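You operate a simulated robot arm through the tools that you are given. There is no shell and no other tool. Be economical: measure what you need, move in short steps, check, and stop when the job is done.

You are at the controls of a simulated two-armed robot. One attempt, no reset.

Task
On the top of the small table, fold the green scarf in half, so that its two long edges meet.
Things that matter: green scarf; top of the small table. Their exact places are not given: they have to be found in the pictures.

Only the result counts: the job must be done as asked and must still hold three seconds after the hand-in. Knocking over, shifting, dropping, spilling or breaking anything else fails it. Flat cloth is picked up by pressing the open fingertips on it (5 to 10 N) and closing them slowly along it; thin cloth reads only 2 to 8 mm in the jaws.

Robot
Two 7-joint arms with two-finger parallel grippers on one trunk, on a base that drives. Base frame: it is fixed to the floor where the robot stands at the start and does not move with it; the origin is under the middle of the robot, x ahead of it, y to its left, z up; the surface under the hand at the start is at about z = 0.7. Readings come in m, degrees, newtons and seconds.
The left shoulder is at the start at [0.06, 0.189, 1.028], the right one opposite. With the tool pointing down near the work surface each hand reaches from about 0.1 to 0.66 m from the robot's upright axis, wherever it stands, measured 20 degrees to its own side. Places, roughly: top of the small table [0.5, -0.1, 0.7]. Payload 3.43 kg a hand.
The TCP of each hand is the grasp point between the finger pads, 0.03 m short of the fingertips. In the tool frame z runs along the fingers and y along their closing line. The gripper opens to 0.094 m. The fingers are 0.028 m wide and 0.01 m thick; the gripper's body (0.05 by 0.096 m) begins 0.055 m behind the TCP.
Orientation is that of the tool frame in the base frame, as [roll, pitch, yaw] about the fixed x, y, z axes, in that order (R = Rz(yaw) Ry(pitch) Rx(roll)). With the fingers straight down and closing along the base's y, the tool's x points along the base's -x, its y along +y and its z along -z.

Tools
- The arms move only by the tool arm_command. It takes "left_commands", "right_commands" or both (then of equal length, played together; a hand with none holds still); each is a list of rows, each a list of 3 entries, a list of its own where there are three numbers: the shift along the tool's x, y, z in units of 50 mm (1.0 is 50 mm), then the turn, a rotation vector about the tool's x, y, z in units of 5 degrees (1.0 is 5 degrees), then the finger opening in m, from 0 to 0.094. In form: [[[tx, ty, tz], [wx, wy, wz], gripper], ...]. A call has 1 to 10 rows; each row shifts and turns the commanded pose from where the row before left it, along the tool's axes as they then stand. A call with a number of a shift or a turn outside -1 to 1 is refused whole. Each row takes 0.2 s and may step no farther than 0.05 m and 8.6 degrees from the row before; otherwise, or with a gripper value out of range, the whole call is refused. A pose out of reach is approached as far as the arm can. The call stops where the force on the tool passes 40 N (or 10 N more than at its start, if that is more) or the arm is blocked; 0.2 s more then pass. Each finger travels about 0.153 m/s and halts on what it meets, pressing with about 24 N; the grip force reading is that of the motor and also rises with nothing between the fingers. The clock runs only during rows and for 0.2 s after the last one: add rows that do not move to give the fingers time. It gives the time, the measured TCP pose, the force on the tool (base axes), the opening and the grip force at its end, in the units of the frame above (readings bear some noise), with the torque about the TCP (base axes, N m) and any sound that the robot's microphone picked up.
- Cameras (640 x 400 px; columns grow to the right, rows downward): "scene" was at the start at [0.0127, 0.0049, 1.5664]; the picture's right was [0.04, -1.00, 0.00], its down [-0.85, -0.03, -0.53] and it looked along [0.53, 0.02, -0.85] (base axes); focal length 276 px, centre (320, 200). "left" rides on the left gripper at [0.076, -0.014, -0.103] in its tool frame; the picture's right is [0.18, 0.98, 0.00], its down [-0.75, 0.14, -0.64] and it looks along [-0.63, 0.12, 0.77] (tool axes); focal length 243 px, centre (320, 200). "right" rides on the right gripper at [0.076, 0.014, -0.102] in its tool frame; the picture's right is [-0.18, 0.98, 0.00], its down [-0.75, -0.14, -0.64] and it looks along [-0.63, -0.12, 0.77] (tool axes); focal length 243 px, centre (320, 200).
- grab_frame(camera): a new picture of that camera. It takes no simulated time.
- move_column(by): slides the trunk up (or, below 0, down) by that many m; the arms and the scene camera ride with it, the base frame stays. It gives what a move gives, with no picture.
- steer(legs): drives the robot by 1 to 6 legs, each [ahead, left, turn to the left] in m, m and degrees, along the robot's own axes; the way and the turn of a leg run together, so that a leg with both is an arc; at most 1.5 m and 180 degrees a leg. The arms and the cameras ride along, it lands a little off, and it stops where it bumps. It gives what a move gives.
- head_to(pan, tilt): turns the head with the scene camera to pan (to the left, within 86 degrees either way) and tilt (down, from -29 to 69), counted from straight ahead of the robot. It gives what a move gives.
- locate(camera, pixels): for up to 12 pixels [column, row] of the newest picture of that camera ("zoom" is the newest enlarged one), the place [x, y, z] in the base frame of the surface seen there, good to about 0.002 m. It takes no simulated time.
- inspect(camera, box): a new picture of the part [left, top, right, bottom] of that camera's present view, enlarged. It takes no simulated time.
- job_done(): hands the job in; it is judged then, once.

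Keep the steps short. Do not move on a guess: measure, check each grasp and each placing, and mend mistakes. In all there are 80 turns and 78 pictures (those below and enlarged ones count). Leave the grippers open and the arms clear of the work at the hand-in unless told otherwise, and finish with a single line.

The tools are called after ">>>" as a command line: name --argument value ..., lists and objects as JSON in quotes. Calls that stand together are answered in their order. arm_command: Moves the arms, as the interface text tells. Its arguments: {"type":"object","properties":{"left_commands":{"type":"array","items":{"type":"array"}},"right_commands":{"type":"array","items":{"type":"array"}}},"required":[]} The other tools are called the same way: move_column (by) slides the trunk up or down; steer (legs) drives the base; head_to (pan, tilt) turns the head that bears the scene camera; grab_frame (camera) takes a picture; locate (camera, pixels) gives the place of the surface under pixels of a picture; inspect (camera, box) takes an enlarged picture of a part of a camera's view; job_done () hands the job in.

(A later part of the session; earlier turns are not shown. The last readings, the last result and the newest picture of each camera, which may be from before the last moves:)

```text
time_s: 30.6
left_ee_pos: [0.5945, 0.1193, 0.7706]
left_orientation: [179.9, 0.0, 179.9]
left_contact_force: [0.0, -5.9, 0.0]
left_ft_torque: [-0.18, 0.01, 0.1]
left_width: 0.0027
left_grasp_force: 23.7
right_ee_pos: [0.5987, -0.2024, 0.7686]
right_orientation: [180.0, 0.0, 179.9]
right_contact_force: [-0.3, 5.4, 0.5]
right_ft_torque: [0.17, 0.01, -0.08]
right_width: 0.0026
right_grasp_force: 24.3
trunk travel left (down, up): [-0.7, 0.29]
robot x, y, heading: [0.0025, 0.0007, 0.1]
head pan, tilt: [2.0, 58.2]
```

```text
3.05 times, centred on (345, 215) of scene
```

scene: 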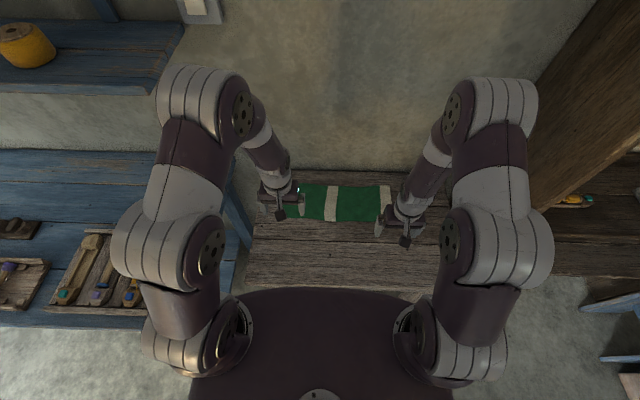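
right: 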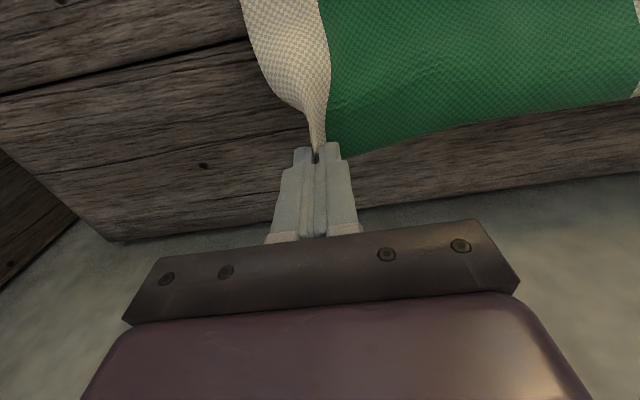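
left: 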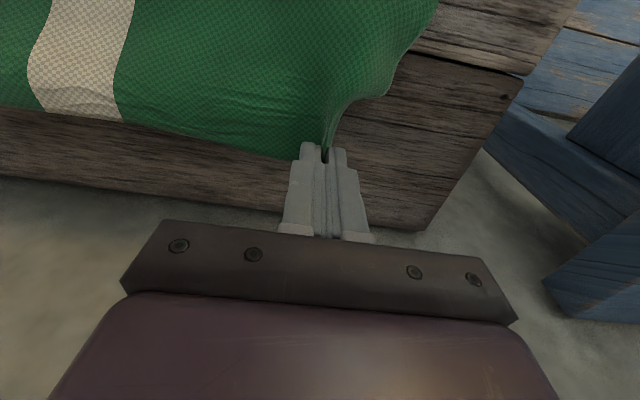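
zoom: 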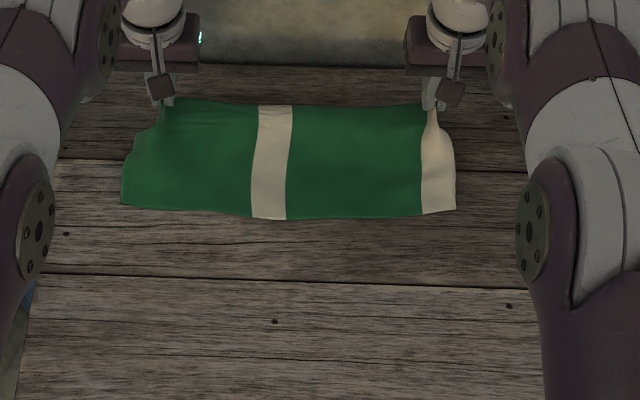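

Both ends are held (2.7 and 2.6 mm) and the far edge is lifted, taut between the hands. Now I carry it over in an arc toward the robot, tilting the fingers forward up to 30°, then check.

>>> arm_command --left_commands '[[[0.297, -0.02, -0.109], [0, -1, 0], 0.0], [[0.286, -0.02, -0.134], [0, -1, 0], 0.0], [[0.334, -0.02, -0.127], [0, -1, 0], 0.0], [[0.322, -0.02, -0.156], [0, -1, 0], 0.0], [[0.361, 0, -0.023], [0, -1, 0], 0.0], [[0.358, 0, -0.054], [0, -1, 0], 0.0], [[0, 0, 0], [0, 0, 0], 0.0]]' --right_commands '[[[0.339, 0.02, -0.129], [0, -1, 0], 0.0], [[0.326, 0.02, -0.158], [0, -1, 0], 0.0], [[0.334, 0.02, -0.127], [0, -1, 0], 0.0], [[0.322, 0.02, -0.156], [0, -1, 0], 0.0], [[0.361, 0, -0.023], [0, -1, 0], 0.0], [[0.358, 0, -0.054], [0, -1, 0], 0.0], [[0, 0, 0], [0, 0, 0], 0.0]]'

>>> inspect --camera "scene" --box '[240, 150, 450, 280]'

>>> grab_frame --camera "left"

>>> grab_frame --camera "right"

```text
time_s: 32.2
left_ee_pos: [0.5007, 0.117, 0.7804]
left_orientation: [179.5, 28.2, 180.0]
left_contact_force: [-0.5, -3.2, 0.4]
left_ft_torque: [-0.07, 0.0, -0.05]
left_width: 0.0025
left_grasp_force: 23.7
left hand out of reach, approached as far as the arm can: row 6
right_ee_pos: [0.5002, -0.2031, 0.7809]
right_orientation: [-179.1, 28.4, -179.9]
right_contact_force: [0.7, 2.5, 0.5]
right_ft_torque: [0.13, -0.01, 0.01]
right_width: 0.0025
right_grasp_force: 23.7
right hand out of reach, approached as far as the arm can: row 6
trunk travel left (down, up): [-0.7, 0.29]
robot x, y, heading: [-0.0002, 0.0003, 0.1]
head pan, tilt: [2.0, 58.2]
```

```text
3.05 times, centred on (345, 215) of scene
```

zoom: 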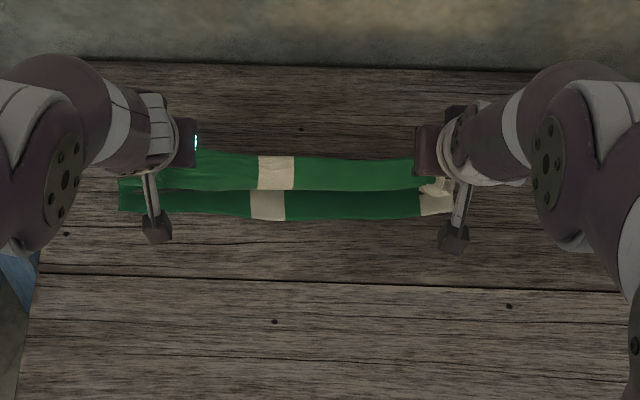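

```text
51 pictures are left
```

left: 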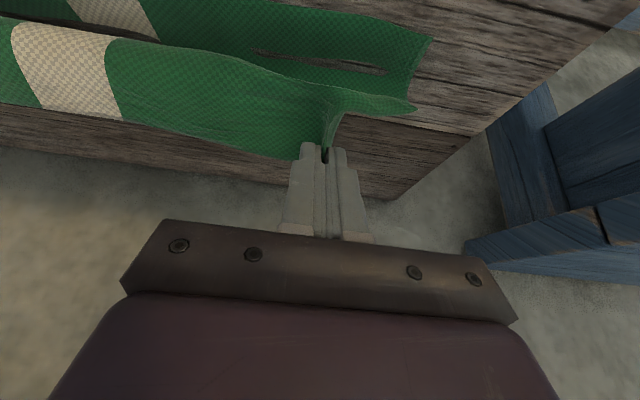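

```text
50 pictures are left
```

right: 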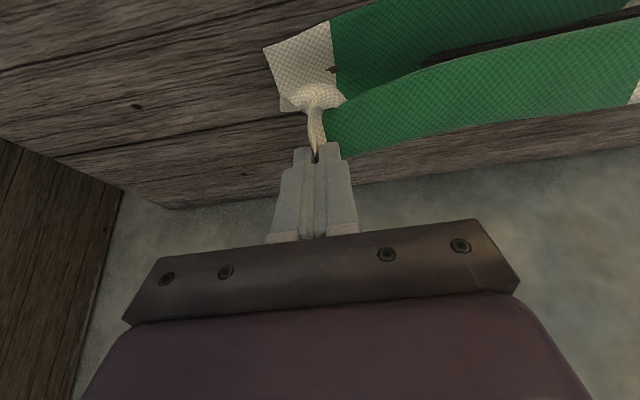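

The arm limits the tilt at about 28°, but the fold is progressing well. I'll keep this tilt and continue back and down to bring the pinch to about x = 0.48.

>>> arm_command --left_commands '[[[0.233, 0, 0.012], [0, 0, 0], 0.0], [[0.233, 0, 0.012], [0, 0, 0], 0.0], [[0.227, 0, 0.129], [0, 0, 0], 0.0], [[0.227, 0, 0.129], [0, 0, 0], 0.0], [[0, 0, 0], [0, 0, 0], 0.0]]' --right_commands '[[[0.233, 0, 0.012], [0, 0, 0], 0.0], [[0.233, 0, 0.012], [0, 0, 0], 0.0], [[0.227, 0, 0.129], [0, 0, 0], 0.0], [[0.227, 0, 0.129], [0, 0, 0], 0.0], [[0, 0, 0], [0, 0, 0], 0.0]]'

>>> inspect --camera "scene" --box '[240, 150, 450, 280]'

>>> grab_frame --camera "left"

>>> grab_frame --camera "right"

```text
time_s: 33.4
left_ee_pos: [0.4815, 0.1212, 0.7529]
left_orientation: [-179.9, 30.0, 179.9]
left_contact_force: [-0.9, -11.4, -0.7]
left_ft_torque: [-0.36, 0.03, -0.1]
left_width: 0.0028
left_grasp_force: 23.5
left hand out of reach, approached as far as the arm can: row 1, 2
right_ee_pos: [0.4667, -0.2041, 0.7453]
right_orientation: [-180.0, 30.0, 179.9]
right_contact_force: [1.4, 12.1, 0.3]
right_ft_torque: [0.4, -0.03, 0.05]
right_width: 0.0024
right_grasp_force: 24.1
trunk travel left (down, up): [-0.7, 0.29]
robot x, y, heading: [0.0014, 0.0013, 0.0]
head pan, tilt: [2.0, 58.2]
```

```text
3.05 times, centred on (345, 215) of scene
```

zoom: 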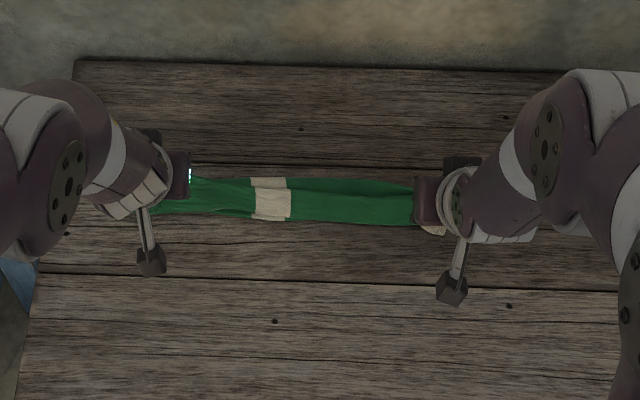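

```text
48 pictures are left
```

left: 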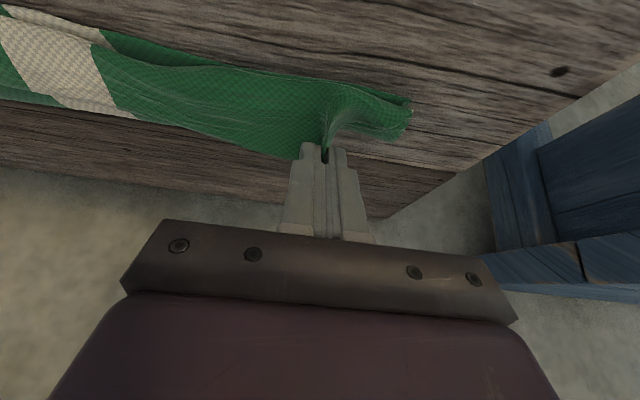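

```text
47 pictures are left
```

right: 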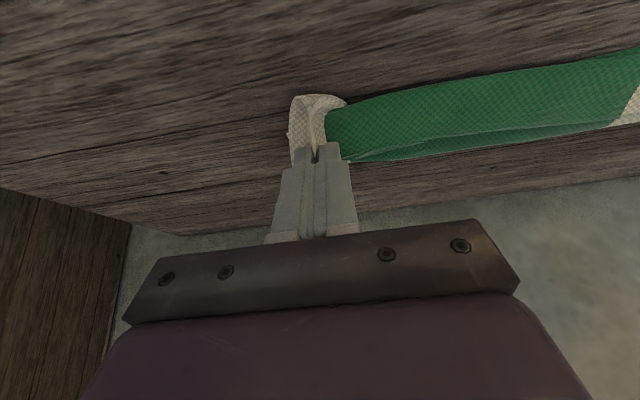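

The left hand lags ~14 mm (some rows were out of reach), and the edge tension is 11 N. I'll bring the left back in line, with both hands slightly inward.

>>> arm_command --left_commands '[[[0.16, -0.05, 0], [0, 0, 0], 0.0], [[0.16, -0.05, 0], [0, 0, 0], 0.0], [[0, 0, 0], [0, 0, 0], 0.0]]' --right_commands '[[[0, 0.03, 0], [0, 0, 0], 0.0], [[0, 0.03, 0], [0, 0, 0], 0.0], [[0, 0, 0], [0, 0, 0], 0.0]]'

>>> inspect --camera "scene" --box '[270, 180, 420, 270]'

>>> grab_frame --camera "left"

```text
time_s: 34.2
left_ee_pos: [0.4685, 0.1153, 0.7456]
left_orientation: [179.9, 30.0, -180.0]
left_contact_force: [0.4, -1.2, -0.1]
left_ft_torque: [-0.04, 0.03, -0.03]
left_width: 0.0026
left_grasp_force: 24.2
right_ee_pos: [0.4682, -0.2009, 0.7454]
right_orientation: [-179.9, 30.0, 180.0]
right_contact_force: [0.4, 1.4, 0.4]
right_ft_torque: [0.06, 0.01, 0.02]
right_width: 0.0027
right_grasp_force: 23.9
trunk travel left (down, up): [-0.7, 0.29]
robot x, y, heading: [0.0028, 0.0021, 0.3]
head pan, tilt: [2.0, 58.2]
```

```text
4.27 times, centred on (345, 225) of scene
```

zoom: 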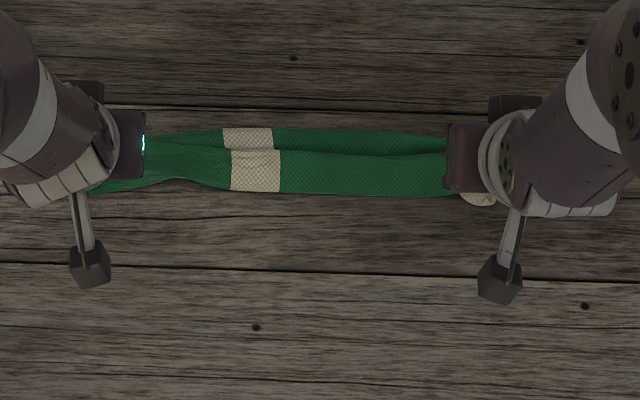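

```text
45 pictures are left
```

left: 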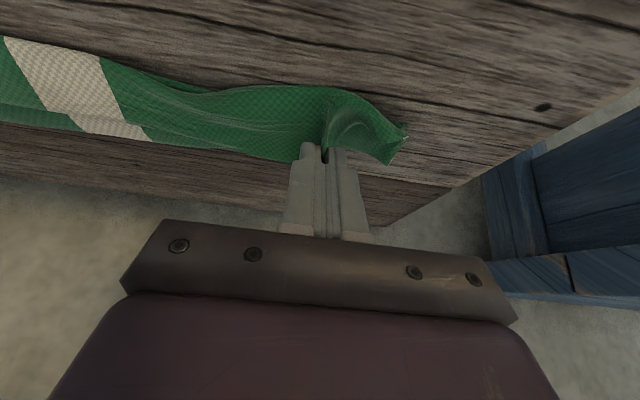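

>>> locate --camera "zoom" --pixels '[[250, 190], [250, 153], [250, 148], [250, 130], [350, 195], [350, 155], [350, 130], [420, 197], [180, 180], [470, 200], [100, 190], [180, 140]]'

```text
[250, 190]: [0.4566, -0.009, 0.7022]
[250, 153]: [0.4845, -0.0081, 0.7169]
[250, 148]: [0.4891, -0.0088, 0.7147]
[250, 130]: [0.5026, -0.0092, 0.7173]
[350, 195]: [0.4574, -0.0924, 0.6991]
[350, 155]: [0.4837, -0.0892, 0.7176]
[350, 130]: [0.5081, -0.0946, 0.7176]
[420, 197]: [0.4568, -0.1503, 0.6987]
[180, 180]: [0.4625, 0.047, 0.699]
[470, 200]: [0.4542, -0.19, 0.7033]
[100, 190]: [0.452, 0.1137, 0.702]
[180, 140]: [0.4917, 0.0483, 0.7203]
```

The picture is ambiguous: the visible cloth spans only x ≈ 0.457–0.505, so the lower layer may be drawn in. I'll lift both hands 4 cm straight up and look again.

>>> arm_command --left_commands '[[[-0.2, 0, -0.346], [0, 0, 0], 0.0], [[-0.2, 0, -0.346], [0, 0, 0], 0.0], [[0, 0, 0], [0, 0, 0], 0.0]]' --right_commands '[[[-0.2, 0, -0.346], [0, 0, 0], 0.0], [[-0.2, 0, -0.346], [0, 0, 0], 0.0], [[0, 0, 0], [0, 0, 0], 0.0]]'

>>> inspect --camera "scene" --box '[270, 170, 420, 260]'

>>> grab_frame --camera "left"

>>> grab_frame --camera "right"

```text
time_s: 35.0
left_ee_pos: [0.4683, 0.1161, 0.7855]
left_orientation: [-180.0, 29.9, 180.0]
left_contact_force: [-0.5, -0.8, -0.7]
left_ft_torque: [-0.04, -0.01, -0.02]
left_width: 0.0026
left_grasp_force: 24.0
right_ee_pos: [0.4675, -0.201, 0.7848]
right_orientation: [180.0, 30.0, -180.0]
right_contact_force: [0.2, 0.8, -0.1]
right_ft_torque: [0.0, 0.0, -0.01]
right_width: 0.0025
right_grasp_force: 24.3
trunk travel left (down, up): [-0.7, 0.29]
robot x, y, heading: [0.003, 0.0033, -0.1]
head pan, tilt: [2.0, 58.2]
```

```text
4.27 times, centred on (345, 215) of scene
```

zoom: 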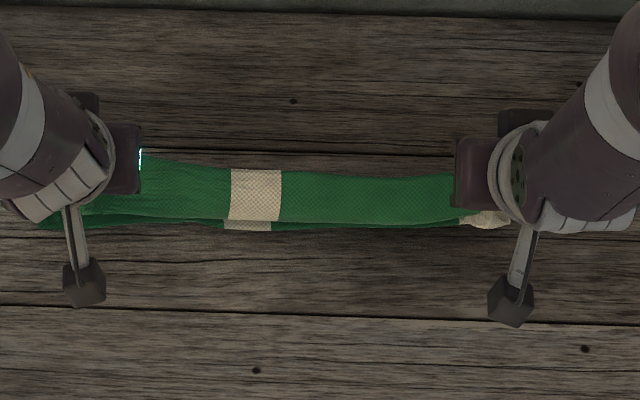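

```text
43 pictures are left
```

left: 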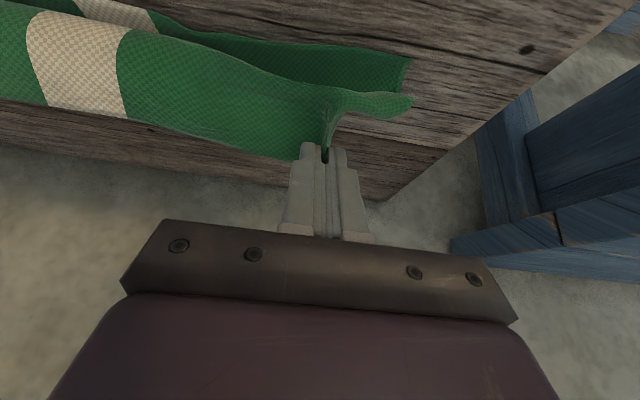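

```text
42 pictures are left
```

right: 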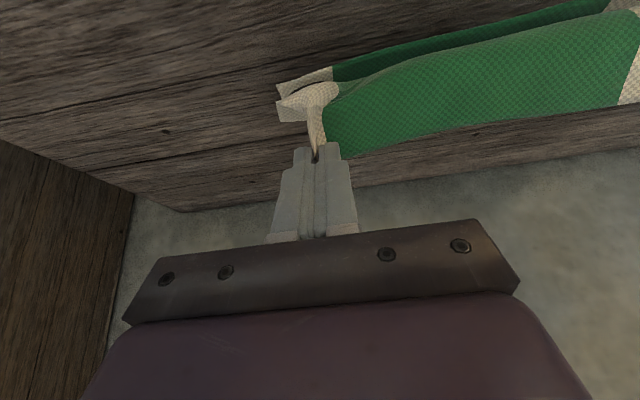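

>>> locate --camera "zoom" --pixels '[[255, 228], [255, 222], [255, 217], [255, 205], [255, 190], [255, 173], [380, 228], [380, 217], [380, 200], [380, 182], [470, 222], [100, 222]]'

>>> locate --camera "left" --pixels '[[405, 60], [400, 88], [412, 102], [410, 110], [230, 45], [220, 62], [220, 100], [240, 148], [90, 22], [85, 70], [80, 110], [300, 90]]'

```text
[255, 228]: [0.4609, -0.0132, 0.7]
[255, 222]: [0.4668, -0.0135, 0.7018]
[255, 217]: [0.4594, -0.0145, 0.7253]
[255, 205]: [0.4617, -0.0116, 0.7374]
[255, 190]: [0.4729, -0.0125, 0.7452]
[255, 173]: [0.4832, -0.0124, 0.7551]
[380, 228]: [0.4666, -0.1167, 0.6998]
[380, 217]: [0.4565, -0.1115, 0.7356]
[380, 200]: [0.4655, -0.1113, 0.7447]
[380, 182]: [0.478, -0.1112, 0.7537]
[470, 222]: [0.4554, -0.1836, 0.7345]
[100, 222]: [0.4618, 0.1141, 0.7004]
```

```text
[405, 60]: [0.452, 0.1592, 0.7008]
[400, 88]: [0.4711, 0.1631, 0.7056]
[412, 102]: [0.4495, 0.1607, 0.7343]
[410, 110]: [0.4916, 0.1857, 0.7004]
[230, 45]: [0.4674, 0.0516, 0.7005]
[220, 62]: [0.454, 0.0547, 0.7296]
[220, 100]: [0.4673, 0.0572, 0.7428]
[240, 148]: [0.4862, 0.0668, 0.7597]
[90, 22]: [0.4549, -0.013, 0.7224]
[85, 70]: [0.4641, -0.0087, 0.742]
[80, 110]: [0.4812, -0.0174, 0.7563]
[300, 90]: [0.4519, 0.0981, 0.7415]
```

Now it's clear: the edge sits at the top (x ≈ 0.483, z ≈ 0.756) and the sheet bulges toward the robot at x ≈ 0.455. The lower layer's near edge is still at x ≈ 0.465. The bulge means the fold line has crept toward the robot. I'll move the edge back up over x ≈ 0.53 to re-lay the lower layer, then lean it to x ≈ 0.50 so the sheet is fairly straight.

>>> arm_command --left_commands '[[[-0.45, 0, 0.161], [0, 1, 0], 0.0], [[-0.46, 0, 0.12], [0, 0, 0], 0.0], [[0, 0, 0], [0, 0, 0], 0.0], [[0.34, 0, 0.018], [0, 0, 0], 0.0], [[0.34, 0, 0.018], [0, 0, 0], 0.0], [[0, 0, 0], [0, 0, 0], 0.0]]' --right_commands '[[[-0.45, 0, 0.161], [0, 1, 0], 0.0], [[-0.46, 0, 0.12], [0, 0, 0], 0.0], [[0, 0, 0], [0, 0, 0], 0.0], [[0.34, 0, 0.018], [0, 0, 0], 0.0], [[0.34, 0, 0.018], [0, 0, 0], 0.0], [[0, 0, 0], [0, 0, 0], 0.0]]'

>>> inspect --camera "scene" --box '[270, 170, 420, 260]'

>>> grab_frame --camera "left"

>>> grab_frame --camera "right"

>>> locate --camera "zoom" --pixels '[[255, 228], [255, 218], [255, 205], [255, 190], [255, 173], [255, 160], [380, 228], [380, 217], [380, 200], [380, 182], [380, 170], [380, 160]]'

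```text
time_s: 36.4
left_ee_pos: [0.4863, 0.1171, 0.7777]
left_orientation: [-180.0, 25.1, 180.0]
left_contact_force: [0.2, -1.5, -0.1]
left_ft_torque: [-0.04, 0.03, -0.03]
left_width: 0.0024
left_grasp_force: 24.3
right_ee_pos: [0.4851, -0.1994, 0.7759]
right_orientation: [-180.0, 24.9, -179.9]
right_contact_force: [-0.2, 1.4, -0.5]
right_ft_torque: [0.02, -0.04, 0.0]
right_width: 0.0026
right_grasp_force: 23.7
trunk travel left (down, up): [-0.7, 0.29]
robot x, y, heading: [0.0012, -0.0005, -0.3]
head pan, tilt: [2.0, 58.2]
```

```text
4.27 times, centred on (345, 215) of scene
```

zoom: 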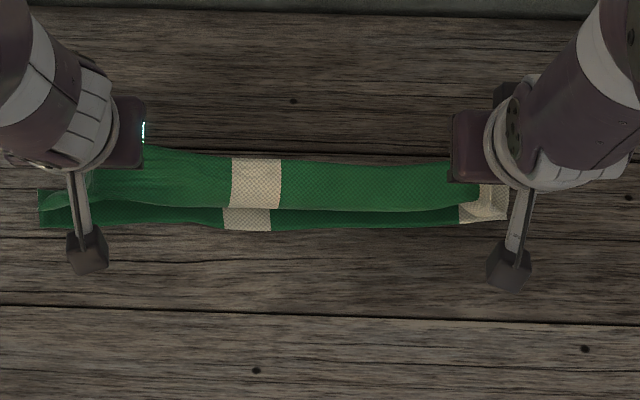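

```text
40 pictures are left
```

left: 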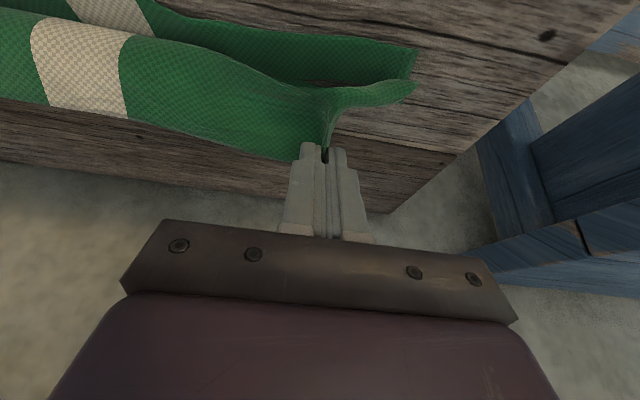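

```text
39 pictures are left
```

right: 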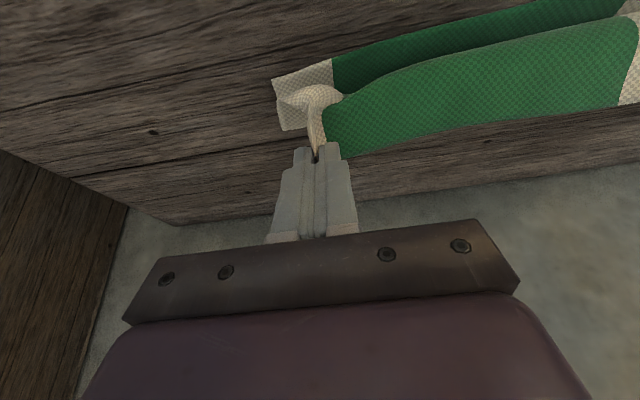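

```text
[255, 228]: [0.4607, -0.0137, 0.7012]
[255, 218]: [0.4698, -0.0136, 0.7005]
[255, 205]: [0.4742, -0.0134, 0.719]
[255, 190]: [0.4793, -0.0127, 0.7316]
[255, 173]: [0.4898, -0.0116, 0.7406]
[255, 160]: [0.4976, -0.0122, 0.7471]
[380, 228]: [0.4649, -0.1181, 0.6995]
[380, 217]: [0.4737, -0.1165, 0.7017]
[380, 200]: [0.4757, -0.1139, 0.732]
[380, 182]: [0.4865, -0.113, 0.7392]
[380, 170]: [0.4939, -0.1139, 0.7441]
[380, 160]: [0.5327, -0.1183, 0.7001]
```

The sheet still droops toward the robot in the middle. I'll first raise the edge over the fold line (x ≈ 0.54, z ≈ 0.77) to make the sheet taut and vertical, and check where the lower layer lies.

>>> arm_command --left_commands '[[[-0.447, 0, 0.01], [0, 0, 0], 0.0], [[-0.447, 0, 0.01], [0, 0, 0], 0.0], [[0, 0, 0], [0, 0, 0], 0.0]]' --right_commands '[[[-0.447, 0, 0.01], [0, 0, 0], 0.0], [[-0.447, 0, 0.01], [0, 0, 0], 0.0], [[0, 0, 0], [0, 0, 0], 0.0]]'

>>> inspect --camera "scene" --box '[270, 170, 420, 260]'

>>> locate --camera "zoom" --pixels '[[255, 228], [255, 215], [255, 205], [255, 195], [255, 185], [255, 175], [255, 165], [255, 155], [255, 145], [380, 190], [380, 170], [380, 150]]'

```text
time_s: 37.2
left_ee_pos: [0.5248, 0.1158, 0.797]
left_orientation: [180.0, 25.0, -180.0]
left_contact_force: [0.5, -0.4, -0.9]
left_ft_torque: [0.02, -0.02, 0.02]
left_width: 0.0023
left_grasp_force: 23.9
right_ee_pos: [0.5229, -0.2008, 0.7964]
right_orientation: [180.0, 25.0, -180.0]
right_contact_force: [-0.4, 0.4, 0.1]
right_ft_torque: [0.03, -0.02, -0.01]
right_width: 0.0029
right_grasp_force: 23.7
trunk travel left (down, up): [-0.7, 0.29]
robot x, y, heading: [0.0027, 0.0033, 0.2]
head pan, tilt: [2.0, 58.2]
```

```text
4.27 times, centred on (345, 215) of scene
```

zoom: 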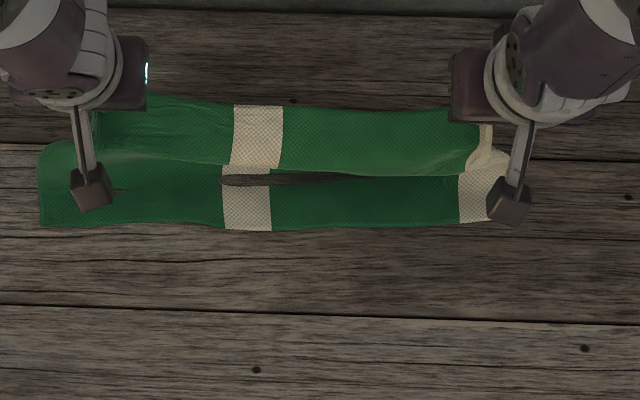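

```text
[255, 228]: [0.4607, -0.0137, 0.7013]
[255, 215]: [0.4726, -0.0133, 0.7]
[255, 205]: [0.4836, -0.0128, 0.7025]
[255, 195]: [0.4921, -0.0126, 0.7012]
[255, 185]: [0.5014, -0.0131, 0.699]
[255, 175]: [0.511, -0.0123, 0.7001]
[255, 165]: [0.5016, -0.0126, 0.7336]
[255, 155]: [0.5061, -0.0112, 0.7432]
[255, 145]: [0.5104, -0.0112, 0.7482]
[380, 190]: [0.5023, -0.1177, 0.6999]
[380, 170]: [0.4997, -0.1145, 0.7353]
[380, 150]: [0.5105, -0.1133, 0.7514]
```

Even taut, the sheet leaves the fingers toward the robot because the grip cannot be turned enough in this arm posture. So I'll lay the edge back out to the far side, release it flat, and set up a better posture (trunk lower) that allows more tilt.

>>> arm_command --left_commands '[[[-0.23, 0, 0.253], [0, 1, 0], 0.0], [[-0.252, 0, 0.232], [0, 1, 0], 0.0], [[-0.271, 0, 0.21], [0, 1, 0], 0.0], [[-0.288, 0, 0.185], [0, 1, 0], 0.0], [[-0.303, 0, 0.159], [0, 1, 0], 0.0], [[-0.1, 0, 0.3], [0, 0, 0], 0.0], [[0, 0, 0.28], [0, 0, 0], 0.0], [[0, 0, 0], [0, 0, 0], 0.0]]' --right_commands '[[[-0.23, 0, 0.253], [0, 1, 0], 0.0], [[-0.252, 0, 0.232], [0, 1, 0], 0.0], [[-0.271, 0, 0.21], [0, 1, 0], 0.0], [[-0.288, 0, 0.185], [0, 1, 0], 0.0], [[-0.303, 0, 0.159], [0, 1, 0], 0.0], [[-0.1, 0, 0.3], [0, 0, 0], 0.0], [[0, 0, 0.28], [0, 0, 0], 0.0], [[0, 0, 0], [0, 0, 0], 0.0]]'

>>> arm_command --left_commands '[[[0, 0, 0], [0, 0, 0], 0.01], [[0, 0, 0], [0, 0, 0], 0.02], [[0, 0, 0], [0, 0, 0], 0.03], [[0, 0, 0], [0, 0, 0], 0.04], [[0, 0, 0], [0, 0, 0], 0.046], [[0, 0, -0.6], [0, 0, 0], 0.046], [[0, 0, -1], [0, 0, 0], 0.046], [[0.5, 0, -0.8], [0, 0, 0], 0.046], [[0.5, 0, -0.8], [0, 0, 0], 0.046]]' --right_commands '[[[0, 0, 0], [0, 0, 0], 0.01], [[0, 0, 0], [0, 0, 0], 0.02], [[0, 0, 0], [0, 0, 0], 0.03], [[0, 0, 0], [0, 0, 0], 0.04], [[0, 0, 0], [0, 0, 0], 0.046], [[0, 0, -0.6], [0, 0, 0], 0.046], [[0, 0, -1], [0, 0, 0], 0.046], [[0.5, 0, -0.8], [0, 0, 0], 0.046], [[0.5, 0, -0.8], [0, 0, 0], 0.046]]'

>>> inspect --camera "scene" --box '[240, 150, 450, 280]'

```text
time_s: 39.0
left_ee_pos: [0.6139, 0.1188, 0.7423]
left_orientation: [179.2, 3.1, -179.8]
left_contact_force: [0.4, -17.0, -0.8]
left_ft_torque: [-0.5, 0.0, 0.11]
left_width: 0.0027
left_grasp_force: 23.7
left hand out of reach, approached as far as the arm can: row 2
right_ee_pos: [0.6049, -0.2084, 0.7407]
right_orientation: [-178.3, 3.1, 179.5]
right_contact_force: [0.4, 16.7, 0.3]
right_ft_torque: [0.6, 0.03, -0.14]
right_width: 0.0026
right_grasp_force: 24.1
right hand out of reach, approached as far as the arm can: row 2
trunk travel left (down, up): [-0.7, 0.29]
robot x, y, heading: [-0.0002, 0.0052, -0.1]
head pan, tilt: [2.0, 58.2]
```

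```text
time_s: 41.0
left_ee_pos: [0.5531, 0.116, 0.901]
left_orientation: [179.1, 3.2, -179.7]
left_contact_force: [-0.1, 0.4, 0.5]
left_ft_torque: [0.03, -0.01, -0.01]
left_width: 0.0463
left_grasp_force: 0.1
right_ee_pos: [0.5449, -0.2012, 0.8979]
right_orientation: [-178.3, 3.4, 179.5]
right_contact_force: [0.6, -0.5, 0.3]
right_ft_torque: [0.0, -0.01, 0.01]
right_width: 0.0459
right_grasp_force: 0.0
trunk travel left (down, up): [-0.7, 0.29]
robot x, y, heading: [-0.0023, 0.001, -0.2]
head pan, tilt: [2.0, 58.2]
```

```text
3.05 times, centred on (345, 215) of scene
```

zoom: 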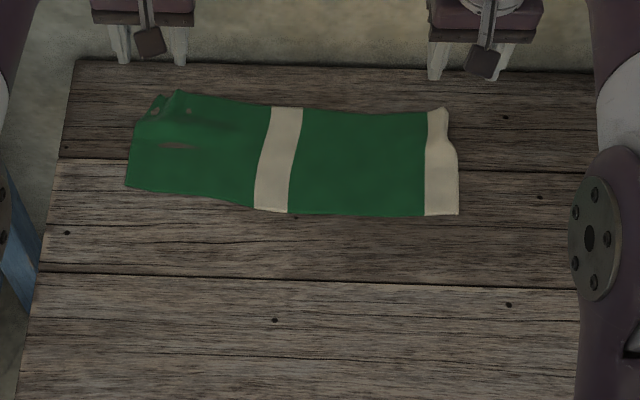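

The scarf is back to mostly flat, with a small crumple at the far left corner. I'll raise the hands, lower the trunk by 0.25 m, and test which tilts become reachable in free air.

>>> arm_command --left_commands '[[[0.56, 0, -0.8], [0, 0, 0], 0.046], [[0.56, 0, -0.8], [0, 0, 0], 0.046], [[0.56, 0, -0.8], [0, 0, 0], 0.046], [[0.56, 0, -0.8], [0, 0, 0], 0.046], [[0.2, 0, -0.9], [0, 0, 0], 0.046]]' --right_commands '[[[0.56, 0, -0.8], [0, 0, 0], 0.046], [[0.56, 0, -0.8], [0, 0, 0], 0.046], [[0.56, 0, -0.8], [0, 0, 0], 0.046], [[0.56, 0, -0.8], [0, 0, 0], 0.046], [[0.2, 0, -0.9], [0, 0, 0], 0.046]]'

>>> move_column --by -0.2

>>> grab_frame --camera "scene"

```text
time_s: 42.2
left_ee_pos: [0.4183, 0.1158, 1.0994]
left_orientation: [179.1, 3.0, -179.7]
left_contact_force: [-0.5, 0.1, 1.0]
left_ft_torque: [-0.01, -0.01, -0.02]
left_width: 0.0461
left_grasp_force: 0.0
right_ee_pos: [0.4109, -0.1937, 1.0958]
right_orientation: [-178.3, 3.3, 179.6]
right_contact_force: [0.5, 0.8, -0.1]
right_ft_torque: [0.03, 0.01, -0.03]
right_width: 0.0461
right_grasp_force: 0.1
trunk travel left (down, up): [-0.7, 0.29]
robot x, y, heading: [-0.0016, -0.0019, -0.2]
head pan, tilt: [2.0, 58.2]
```

```text
time_s: 44.4
left_ee_pos: [0.419, 0.1147, 0.899]
left_orientation: [179.2, 3.1, -179.7]
left_contact_force: [-0.5, 0.6, -0.3]
left_ft_torque: [-0.01, 0.02, 0.02]
left_width: 0.0459
left_grasp_force: 0.0
right_ee_pos: [0.4132, -0.1943, 0.8959]
right_orientation: [-178.3, 3.3, 179.4]
right_contact_force: [-0.3, 0.5, 0.1]
right_ft_torque: [0.0, -0.02, -0.02]
right_width: 0.0458
right_grasp_force: 0.0
trunk travel left (down, up): [-0.5, 0.49]
robot x, y, heading: [0.0008, -0.0019, -0.1]
head pan, tilt: [2.0, 58.2]
```

```text
36 pictures are left
```

scene: 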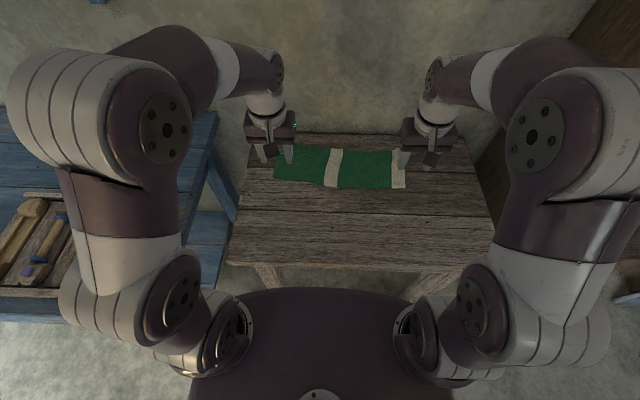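

The posture is clear. I'll test tilting both hands forward in the air (up to 50° first).

>>> arm_command --left_commands '[[[0, 0, 0], [0, -1, 0], 0.046], [[0, 0, 0], [0, -1, 0], 0.046], [[0, 0, 0], [0, -1, 0], 0.046], [[0, 0, 0], [0, -1, 0], 0.046], [[0, 0, 0], [0, -1, 0], 0.046], [[0, 0, 0], [0, -1, 0], 0.046], [[0, 0, 0], [0, -1, 0], 0.046], [[0, 0, 0], [0, -1, 0], 0.046], [[0, 0, 0], [0, -1, 0], 0.046], [[0, 0, 0], [0, -1, 0], 0.046]]' --right_commands '[[[0, 0, 0], [0, -1, 0], 0.046], [[0, 0, 0], [0, -1, 0], 0.046], [[0, 0, 0], [0, -1, 0], 0.046], [[0, 0, 0], [0, -1, 0], 0.046], [[0, 0, 0], [0, -1, 0], 0.046], [[0, 0, 0], [0, -1, 0], 0.046], [[0, 0, 0], [0, -1, 0], 0.046], [[0, 0, 0], [0, -1, 0], 0.046], [[0, 0, 0], [0, -1, 0], 0.046], [[0, 0, 0], [0, -1, 0], 0.046]]'

```text
time_s: 46.6
left_ee_pos: [0.4203, 0.1148, 0.9]
left_orientation: [178.6, 53.1, 179.2]
left_contact_force: [0.4, 0.6, -0.4]
left_ft_torque: [0.0, -0.04, 0.03]
left_width: 0.0461
left_grasp_force: 0.0
right_ee_pos: [0.4116, -0.1906, 0.8963]
right_orientation: [-178.5, 50.1, -178.7]
right_contact_force: [-0.2, 0.3, -0.6]
right_ft_torque: [-0.02, 0.01, 0.03]
right_width: 0.0462
right_grasp_force: 0.1
right hand out of reach, approached as far as the arm can: row 8
trunk travel left (down, up): [-0.5, 0.49]
robot x, y, heading: [-0.0004, -0.0052, -0.1]
head pan, tilt: [2.0, 58.2]
```

Now 50° is reachable. To go past that near the table, the wrist camera must be on top, so I test rolling each hand 180° about its finger axis.

>>> arm_command --left_commands '[[[0, 0, 0], [0, 0, 1], 0.046], [[0, 0, 0], [0, 0, 1], 0.046], [[0, 0, 0], [0, 0, 1], 0.046], [[0, 0, 0], [0, 0, 1], 0.046], [[0, 0, 0], [0, 0, 1], 0.046], [[0, 0, 0], [0, 0, 1], 0.046], [[0, 0, 0], [0, 0, 1], 0.046], [[0, 0, 0], [0, 0, 1], 0.046], [[0, 0, 0], [0, 0, 1], 0.046], [[0, 0, 0], [0, 0, 1], 0.046]]' --right_commands '[[[0, 0, 0], [0, 0, -1], 0.046], [[0, 0, 0], [0, 0, -1], 0.046], [[0, 0, 0], [0, 0, -1], 0.046], [[0, 0, 0], [0, 0, -1], 0.046], [[0, 0, 0], [0, 0, -1], 0.046], [[0, 0, 0], [0, 0, -1], 0.046], [[0, 0, 0], [0, 0, -1], 0.046], [[0, 0, 0], [0, 0, -1], 0.046], [[0, 0, 0], [0, 0, -1], 0.046], [[0, 0, 0], [0, 0, -1], 0.046]]'

>>> arm_command --left_commands '[[[0, 0, 0], [0, 0, 1], 0.046], [[0, 0, 0], [0, 0, 1], 0.046], [[0, 0, 0], [0, 0, 1], 0.046], [[0, 0, 0], [0, 0, 1], 0.046], [[0, 0, 0], [0, 0, 1], 0.046], [[0, 0, 0], [0, 0, 1], 0.046], [[0, 0, 0], [0, 0, 1], 0.046], [[0, 0, 0], [0, 0, 1], 0.046], [[0, 0, 0], [0, 0, 1], 0.046], [[0, 0, 0], [0, 0, 1], 0.046]]' --right_commands '[[[0, 0, 0], [0, 0, -1], 0.046], [[0, 0, 0], [0, 0, -1], 0.046], [[0, 0, 0], [0, 0, -1], 0.046], [[0, 0, 0], [0, 0, -1], 0.046], [[0, 0, 0], [0, 0, -1], 0.046], [[0, 0, 0], [0, 0, -1], 0.046], [[0, 0, 0], [0, 0, -1], 0.046], [[0, 0, 0], [0, 0, -1], 0.046], [[0, 0, 0], [0, 0, -1], 0.046], [[0, 0, 0], [0, 0, -1], 0.046]]'

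>>> arm_command --left_commands '[[[0, 0, 0], [0, 0, 1], 0.046], [[0, 0, 0], [0, 0, 1], 0.046], [[0, 0, 0], [0, 0, 1], 0.046], [[0, 0, 0], [0, 0, 1], 0.046], [[0, 0, 0], [0, 0, 1], 0.046], [[0, 0, 0], [0, 0, 1], 0.046], [[0, 0, 0], [0, 0, 1], 0.046], [[0, 0, 0], [0, 0, 1], 0.046], [[0, 0, 0], [0, 0, 1], 0.046], [[0, 0, 0], [0, 0, 1], 0.046]]' --right_commands '[[[0, 0, 0], [0, 0, -1], 0.046], [[0, 0, 0], [0, 0, -1], 0.046], [[0, 0, 0], [0, 0, -1], 0.046], [[0, 0, 0], [0, 0, -1], 0.046], [[0, 0, 0], [0, 0, -1], 0.046], [[0, 0, 0], [0, 0, -1], 0.046], [[0, 0, 0], [0, 0, -1], 0.046], [[0, 0, 0], [0, 0, -1], 0.046], [[0, 0, 0], [0, 0, -1], 0.046], [[0, 0, 0], [0, 0, -1], 0.046]]'

>>> arm_command --left_commands '[[[0, 0, 0], [0, 0, 1], 0.046], [[0, 0, 0], [0, 0, 1], 0.046], [[0, 0, 0], [0, 0, 1], 0.046], [[0, 0, 0], [0, 0, 1], 0.046], [[0, 0, 0], [0, 0, 1], 0.046], [[0, 0, 0], [0, 0, 1], 0.046]]' --right_commands '[[[0, 0, 0], [0, 0, -1], 0.046], [[0, 0, 0], [0, 0, -1], 0.046], [[0, 0, 0], [0, 0, -1], 0.046], [[0, 0, 0], [0, 0, -1], 0.046], [[0, 0, 0], [0, 0, -1], 0.046], [[0, 0, 0], [0, 0, -1], 0.046]]'

```text
time_s: 48.8
left_ee_pos: [0.4199, 0.115, 0.8993]
left_orientation: [133.9, 30.1, 116.8]
left_contact_force: [-0.1, 0.0, -0.3]
left_ft_torque: [-0.03, 0.0, 0.01]
left_width: 0.0461
left_grasp_force: 0.0
right_ee_pos: [0.4105, -0.1898, 0.8962]
right_orientation: [-137.2, 28.7, -117.9]
right_contact_force: [0.0, 0.2, -0.4]
right_ft_torque: [0.0, 0.03, -0.01]
right_width: 0.0461
right_grasp_force: 0.1
trunk travel left (down, up): [-0.5, 0.49]
robot x, y, heading: [0.0013, 0.0013, -0.0]
head pan, tilt: [2.0, 58.2]
```

```text
time_s: 51.0
left_ee_pos: [0.4195, 0.1163, 0.8994]
left_orientation: [127.3, -8.9, 84.3]
left_contact_force: [0.3, 0.1, -0.4]
left_ft_torque: [0.03, 0.03, -0.03]
left_width: 0.0459
left_grasp_force: 0.1
right_ee_pos: [0.4117, -0.1907, 0.8956]
right_orientation: [-130.6, -8.6, -83.3]
right_contact_force: [-0.5, 0.2, -0.7]
right_ft_torque: [0.02, -0.03, 0.03]
right_width: 0.046
right_grasp_force: 0.0
trunk travel left (down, up): [-0.5, 0.49]
robot x, y, heading: [-0.0009, 0.0009, 0.0]
head pan, tilt: [2.0, 58.2]
```

```text
time_s: 53.2
left_ee_pos: [0.4198, 0.1172, 0.8978]
left_orientation: [147.3, -44.5, 43.4]
left_contact_force: [0.1, 0.2, 0.0]
left_ft_torque: [0.01, -0.04, 0.01]
left_width: 0.0458
left_grasp_force: 0.2
right_ee_pos: [0.4121, -0.1902, 0.8941]
right_orientation: [-150.0, -42.2, -41.1]
right_contact_force: [0.2, -0.3, 0.3]
right_ft_torque: [0.03, -0.02, 0.02]
right_width: 0.0459
right_grasp_force: 0.1
trunk travel left (down, up): [-0.5, 0.49]
robot x, y, heading: [-0.0017, -0.0005, -0.1]
head pan, tilt: [2.0, 58.2]
```

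```text
time_s: 54.6
left_ee_pos: [0.4205, 0.115, 0.8996]
left_orientation: [-178.3, -53.1, -1.0]
left_contact_force: [-0.2, -0.2, 0.7]
left_ft_torque: [0.02, 0.02, 0.02]
left_width: 0.0463
left_grasp_force: 0.1
right_ee_pos: [0.4122, -0.201, 0.8969]
right_orientation: [179.2, -50.0, 1.2]
right_contact_force: [-0.1, 0.0, -0.1]
right_ft_torque: [-0.01, -0.02, -0.01]
right_width: 0.0461
right_grasp_force: 0.1
right hand out of reach, approached as far as the arm can: row 5, 6
trunk travel left (down, up): [-0.5, 0.49]
robot x, y, heading: [0.001, -0.0025, -0.2]
head pan, tilt: [2.0, 58.2]
```

Both hands are rolled with the cameras on top, still tilted 50°. I'll test further tilt to ~90°.

>>> arm_command --left_commands '[[[0, 0, 0], [0, 1, 0], 0.046], [[0, 0, 0], [0, 1, 0], 0.046], [[0, 0, 0], [0, 1, 0], 0.046], [[0, 0, 0], [0, 1, 0], 0.046], [[0, 0, 0], [0, 1, 0], 0.046], [[0, 0, 0], [0, 1, 0], 0.046], [[0, 0, 0], [0, 1, 0], 0.046], [[0, 0, 0], [0, 1, 0], 0.046]]' --right_commands '[[[0, 0, 0], [0, 1, 0], 0.046], [[0, 0, 0], [0, 1, 0], 0.046], [[0, 0, 0], [0, 1, 0], 0.046], [[0, 0, 0], [0, 1, 0], 0.046], [[0, 0, 0], [0, 1, 0], 0.046], [[0, 0, 0], [0, 1, 0], 0.046], [[0, 0, 0], [0, 1, 0], 0.046], [[0, 0, 0], [0, 1, 0], 0.046]]'

>>> grab_frame --camera "scene"

```text
time_s: 56.4
left_ee_pos: [0.4208, 0.1159, 0.9007]
left_orientation: [-177.0, -72.7, -2.7]
left_contact_force: [-0.1, -0.7, 0.4]
left_ft_torque: [-0.02, -0.02, -0.02]
left_width: 0.0458
left_grasp_force: 0.2
left hand out of reach, approached as far as the arm can: row 5, 6, 7, 8
right_ee_pos: [0.4101, -0.2746, 0.9439]
right_orientation: [93.2, -89.6, 87.2]
right_contact_force: [0.1, -0.6, -0.5]
right_ft_torque: [0.03, -0.01, 0.02]
right_width: 0.0457
right_grasp_force: 0.0
right hand out of reach, approached as far as the arm can: row 1, 2, 3, 4, 5, 6, 7, 8
trunk travel left (down, up): [-0.5, 0.49]
robot x, y, heading: [-0.0006, 0.0032, 0.1]
head pan, tilt: [2.0, 58.2]
```

```text
35 pictures are left
```

scene: 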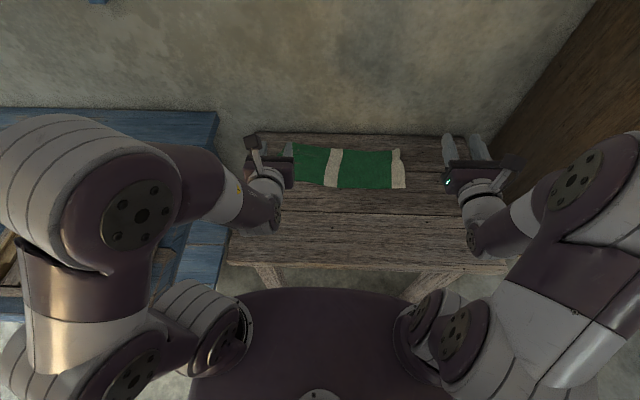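

The left reaches ~73°, and the right drifted as it hit its limit. More room is needed for the fold end, which I'll create later by lowering the trunk and backing off. For now I return both hands to vertical (camera on the far side) for the grasp.

>>> arm_command --left_commands '[[[0, 0, 0], [0, -1, 0], 0.046], [[0, 0, 0], [0, -1, 0], 0.046], [[0, 0, 0], [0, -1, 0], 0.046], [[0, 0, 0], [0, -1, 0], 0.046], [[0, 0, 0], [0, -1, 0], 0.046], [[0, 0, 0], [0, -1, 0], 0.046], [[0, 0, 0], [0, -1, 0], 0.046], [[0, 0, 0], [0, -1, 0], 0.046]]' --right_commands '[[[0, 0, 0], [0, -1, 0], 0.046], [[0, 0, 0], [0, -1, 0], 0.046], [[0, 0, 0], [0, -1, 0], 0.046], [[0, 0, 0], [0, -1, 0], 0.046], [[0, 0, 0], [0, -1, 0], 0.046], [[0, 0, 0], [0, -1, 0], 0.046], [[0, 0, 0], [0, -1, 0], 0.046], [[0, 0, 0], [0, -1, 0], 0.046]]'

```text
time_s: 58.2
left_ee_pos: [0.4208, 0.1148, 0.8974]
left_orientation: [-179.0, -32.7, -0.3]
left_contact_force: [-0.6, -0.8, -0.8]
left_ft_torque: [0.03, 0.01, 0.02]
left_width: 0.0461
left_grasp_force: 0.0
right_ee_pos: [0.4109, -0.2742, 0.9418]
right_orientation: [178.7, -49.9, 1.2]
right_contact_force: [1.2, -1.2, -0.7]
right_ft_torque: [0.02, -0.01, 0.03]
right_width: 0.0461
right_grasp_force: 0.1
trunk travel left (down, up): [-0.5, 0.49]
robot x, y, heading: [-0.0017, 0.0021, 0.1]
head pan, tilt: [2.0, 58.2]
```

>>> arm_command --left_commands '[[[0, 0, 0], [0, -1, 0], 0.046], [[0, 0, 0], [0, -1, 0], 0.046], [[0, 0, 0], [0, -1, 0], 0.046], [[0, 0, 0], [0, -1, 0], 0.046], [[0, 0, 0], [0, -1, 0], 0.046], [[0, 0, 0], [0, -1, 0], 0.046], [[0, 0, 0], [0, -0.54, 0], 0.046], [[0, 0, 0], [0, 0, 0], 0.04], [[0, 0, 0], [0, 0, 0], 0.04], [[0, 0, 0], [0, 0, 0], 0.04]]' --right_commands '[[[0, 0, 0], [0, -1, 0], 0.046], [[0, 0, 0], [0, -1, 0], 0.046], [[0, 0, 0], [0, -1, 0], 0.046], [[0, 0, 0], [0, -1, 0], 0.046], [[0, 0, 0], [0, -1, 0], 0.046], [[0, 0, 0], [0, -1, 0], 0.046], [[0, 0, 0], [0, -1, 0], 0.046], [[0, 0, 0], [0, -1, 0], 0.046], [[0, 0, 0], [0, -1, 0], 0.046], [[0, 0, 0], [0, -1, 0], 0.04]]'

>>> inspect --camera "scene" --box '[245, 110, 445, 235]'

```text
time_s: 60.4
left_ee_pos: [0.4165, 0.1147, 0.892]
left_orientation: [-179.1, -0.1, 0.3]
left_contact_force: [-0.5, -0.4, 0.0]
left_ft_torque: [-0.02, -0.03, 0.0]
left_width: 0.0401
left_grasp_force: 0.0
left hand out of reach, approached as far as the arm can: row 7
right_ee_pos: [0.4077, -0.2784, 0.9218]
right_orientation: [-179.9, -24.6, 0.3]
right_contact_force: [0.6, -0.3, 0.6]
right_ft_torque: [-0.02, 0.01, -0.02]
right_width: 0.0399
right_grasp_force: 0.1
right hand out of reach, approached as far as the arm can: row 6, 7, 8, 9, 10
trunk travel left (down, up): [-0.5, 0.49]
robot x, y, heading: [0.0012, -0.0008, -0.1]
head pan, tilt: [2.0, 58.2]
```

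```text
3.20 times, centred on (345, 172) of scene
```

zoom: 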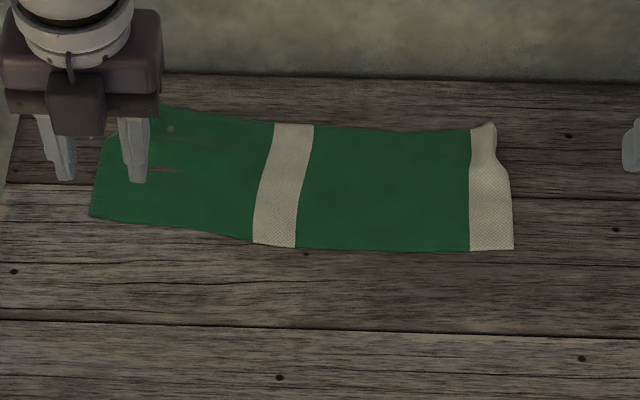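

The right hand is stuck at 24.6° because it's too close in. I'll move it forward over the work first, then straighten it.

>>> arm_command --right_commands '[[[0.6, -0.39, 0.38], [0, 0, 0], 0.04], [[0.6, -0.39, 0.38], [0, 0, 0], 0.04], [[0.6, -0.39, 0.38], [0, 0, 0], 0.04], [[0.6, -0.39, 0.38], [0, 0, 0], 0.04], [[0, 0, 0], [0, -1, 0], 0.04], [[0, 0, 0], [0, -1, 0], 0.04], [[0, 0, 0], [0, -1, 0], 0.04], [[0, 0, 0], [0, -1, 0], 0.04], [[0, 0, 0], [0, -0.92, 0], 0.04]]'

>>> inspect --camera "scene" --box '[245, 110, 445, 235]'

>>> locate --camera "zoom" --pixels '[[90, 214], [170, 228], [250, 240], [350, 249], [430, 250], [513, 249], [165, 107], [200, 112], [290, 124], [380, 131], [470, 129], [490, 124]]'

```text
time_s: 62.4
left_ee_pos: [0.4167, 0.116, 0.8913]
left_orientation: [-179.2, -0.1, 0.3]
left_contact_force: [-0.1, -0.5, -1.0]
left_ft_torque: [-0.01, 0.01, 0.02]
left_width: 0.0399
left_grasp_force: 0.0
right_ee_pos: [0.4532, -0.2414, 0.8413]
right_orientation: [-179.4, -22.5, 0.3]
right_contact_force: [0.0, 0.2, -0.5]
right_ft_torque: [0.04, 0.01, 0.01]
right_width: 0.0399
right_grasp_force: 0.0
right hand out of reach, approached as far as the arm can: row 1, 2, 3, 4, 5, 6, 7, 8, 9
trunk travel left (down, up): [-0.5, 0.49]
robot x, y, heading: [0.0009, 0.0014, -0.2]
head pan, tilt: [2.0, 58.2]
```

```text
3.20 times, centred on (345, 172) of scene
```

zoom: 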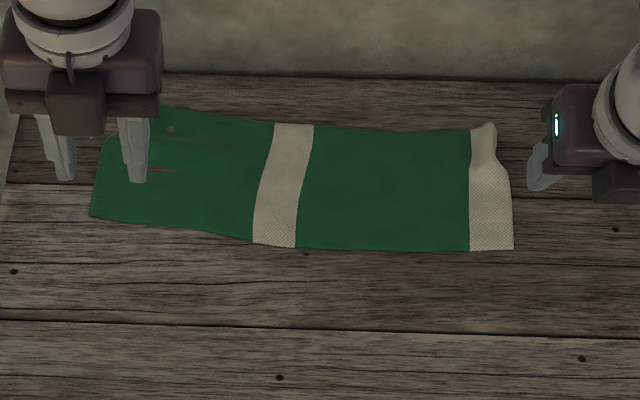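

```text
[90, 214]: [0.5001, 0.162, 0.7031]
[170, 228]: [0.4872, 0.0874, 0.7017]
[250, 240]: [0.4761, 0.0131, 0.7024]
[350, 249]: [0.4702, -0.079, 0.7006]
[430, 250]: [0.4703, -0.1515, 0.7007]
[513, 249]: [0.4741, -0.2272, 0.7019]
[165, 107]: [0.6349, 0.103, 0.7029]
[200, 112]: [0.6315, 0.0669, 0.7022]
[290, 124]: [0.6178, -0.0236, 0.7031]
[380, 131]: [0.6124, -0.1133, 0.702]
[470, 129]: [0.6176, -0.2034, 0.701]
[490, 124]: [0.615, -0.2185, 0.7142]
```

The scarf's left end sits ~25 mm farther out (near edge x ≈ 0.50, far edge x ≈ 0.635). The right arm seems to be near a roll limit. I'll unwind its roll by 20° while raising it, then try going forward and vertical.

>>> arm_command --right_commands '[[[0, 0, 0], [0, 0, 1], 0.04], [[0, 0, 0], [0, 0, 1], 0.04], [[0, 0, 0], [0, 0, 1], 0.04], [[0, 0, 0], [0, 0, 1], 0.04], [[0.5, -0.2, 0], [0, -1, 0], 0.04], [[0.5, -0.2, 0], [0, -1, 0], 0.04], [[0.5, -0.2, 0], [0, -1, 0], 0.04], [[0, 0, 0], [0, -1, 0], 0.04]]'

```text
time_s: 64.2
left_ee_pos: [0.4171, 0.1148, 0.8918]
left_orientation: [-179.1, 0.1, 0.3]
left_contact_force: [-0.2, -0.1, -0.2]
left_ft_torque: [0.0, 0.0, 0.0]
left_width: 0.04
left_grasp_force: 0.0
right_ee_pos: [0.4307, -0.2323, 0.7456]
right_orientation: [-172.8, -1.4, -18.6]
right_contact_force: [-0.7, 1.3, 0.4]
right_ft_torque: [0.03, -0.01, 0.02]
right_width: 0.04
right_grasp_force: 0.0
right hand out of reach, approached as far as the arm can: row 1, 5, 6, 7, 8
trunk travel left (down, up): [-0.5, 0.49]
robot x, y, heading: [0.0013, 0.0008, -0.3]
head pan, tilt: [2.0, 58.2]
```

The right hand sank to z = 0.746, still off the table. I'll raise it straight up before anything else.

>>> arm_command --right_commands '[[[0, 0, -0.8], [0, 0, 0], 0.04], [[0, 0, -0.8], [0, 0, 0], 0.04], [[0, 0, -0.8], [0, 0, 0], 0.04]]'

>>> grab_frame --camera "scene"

```text
time_s: 65.0
left_ee_pos: [0.4166, 0.1162, 0.893]
left_orientation: [-179.1, 0.0, 0.3]
left_contact_force: [0.2, 1.0, 0.6]
left_ft_torque: [-0.02, 0.0, 0.01]
left_width: 0.0401
left_grasp_force: 0.1
right_ee_pos: [0.4016, -0.2357, 0.8194]
right_orientation: [-169.9, 0.3, -18.4]
right_contact_force: [-0.2, 0.0, 0.5]
right_ft_torque: [-0.01, -0.01, 0.03]
right_width: 0.0397
right_grasp_force: 0.1
right hand out of reach, approached as far as the arm can: row 1, 2, 3
trunk travel left (down, up): [-0.5, 0.49]
robot x, y, heading: [0.0018, -0.0045, -0.0]
head pan, tilt: [2.0, 58.2]
```

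```text
32 pictures are left
```

scene: 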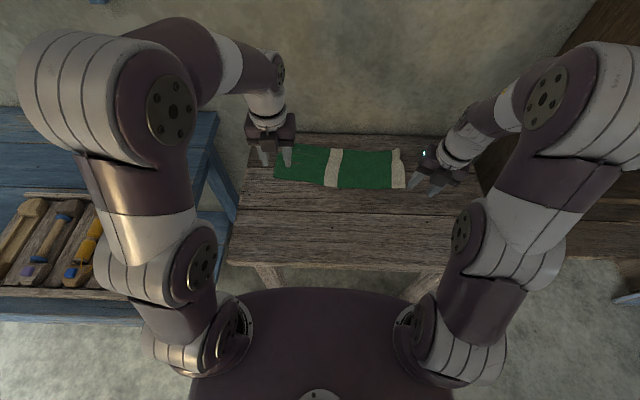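

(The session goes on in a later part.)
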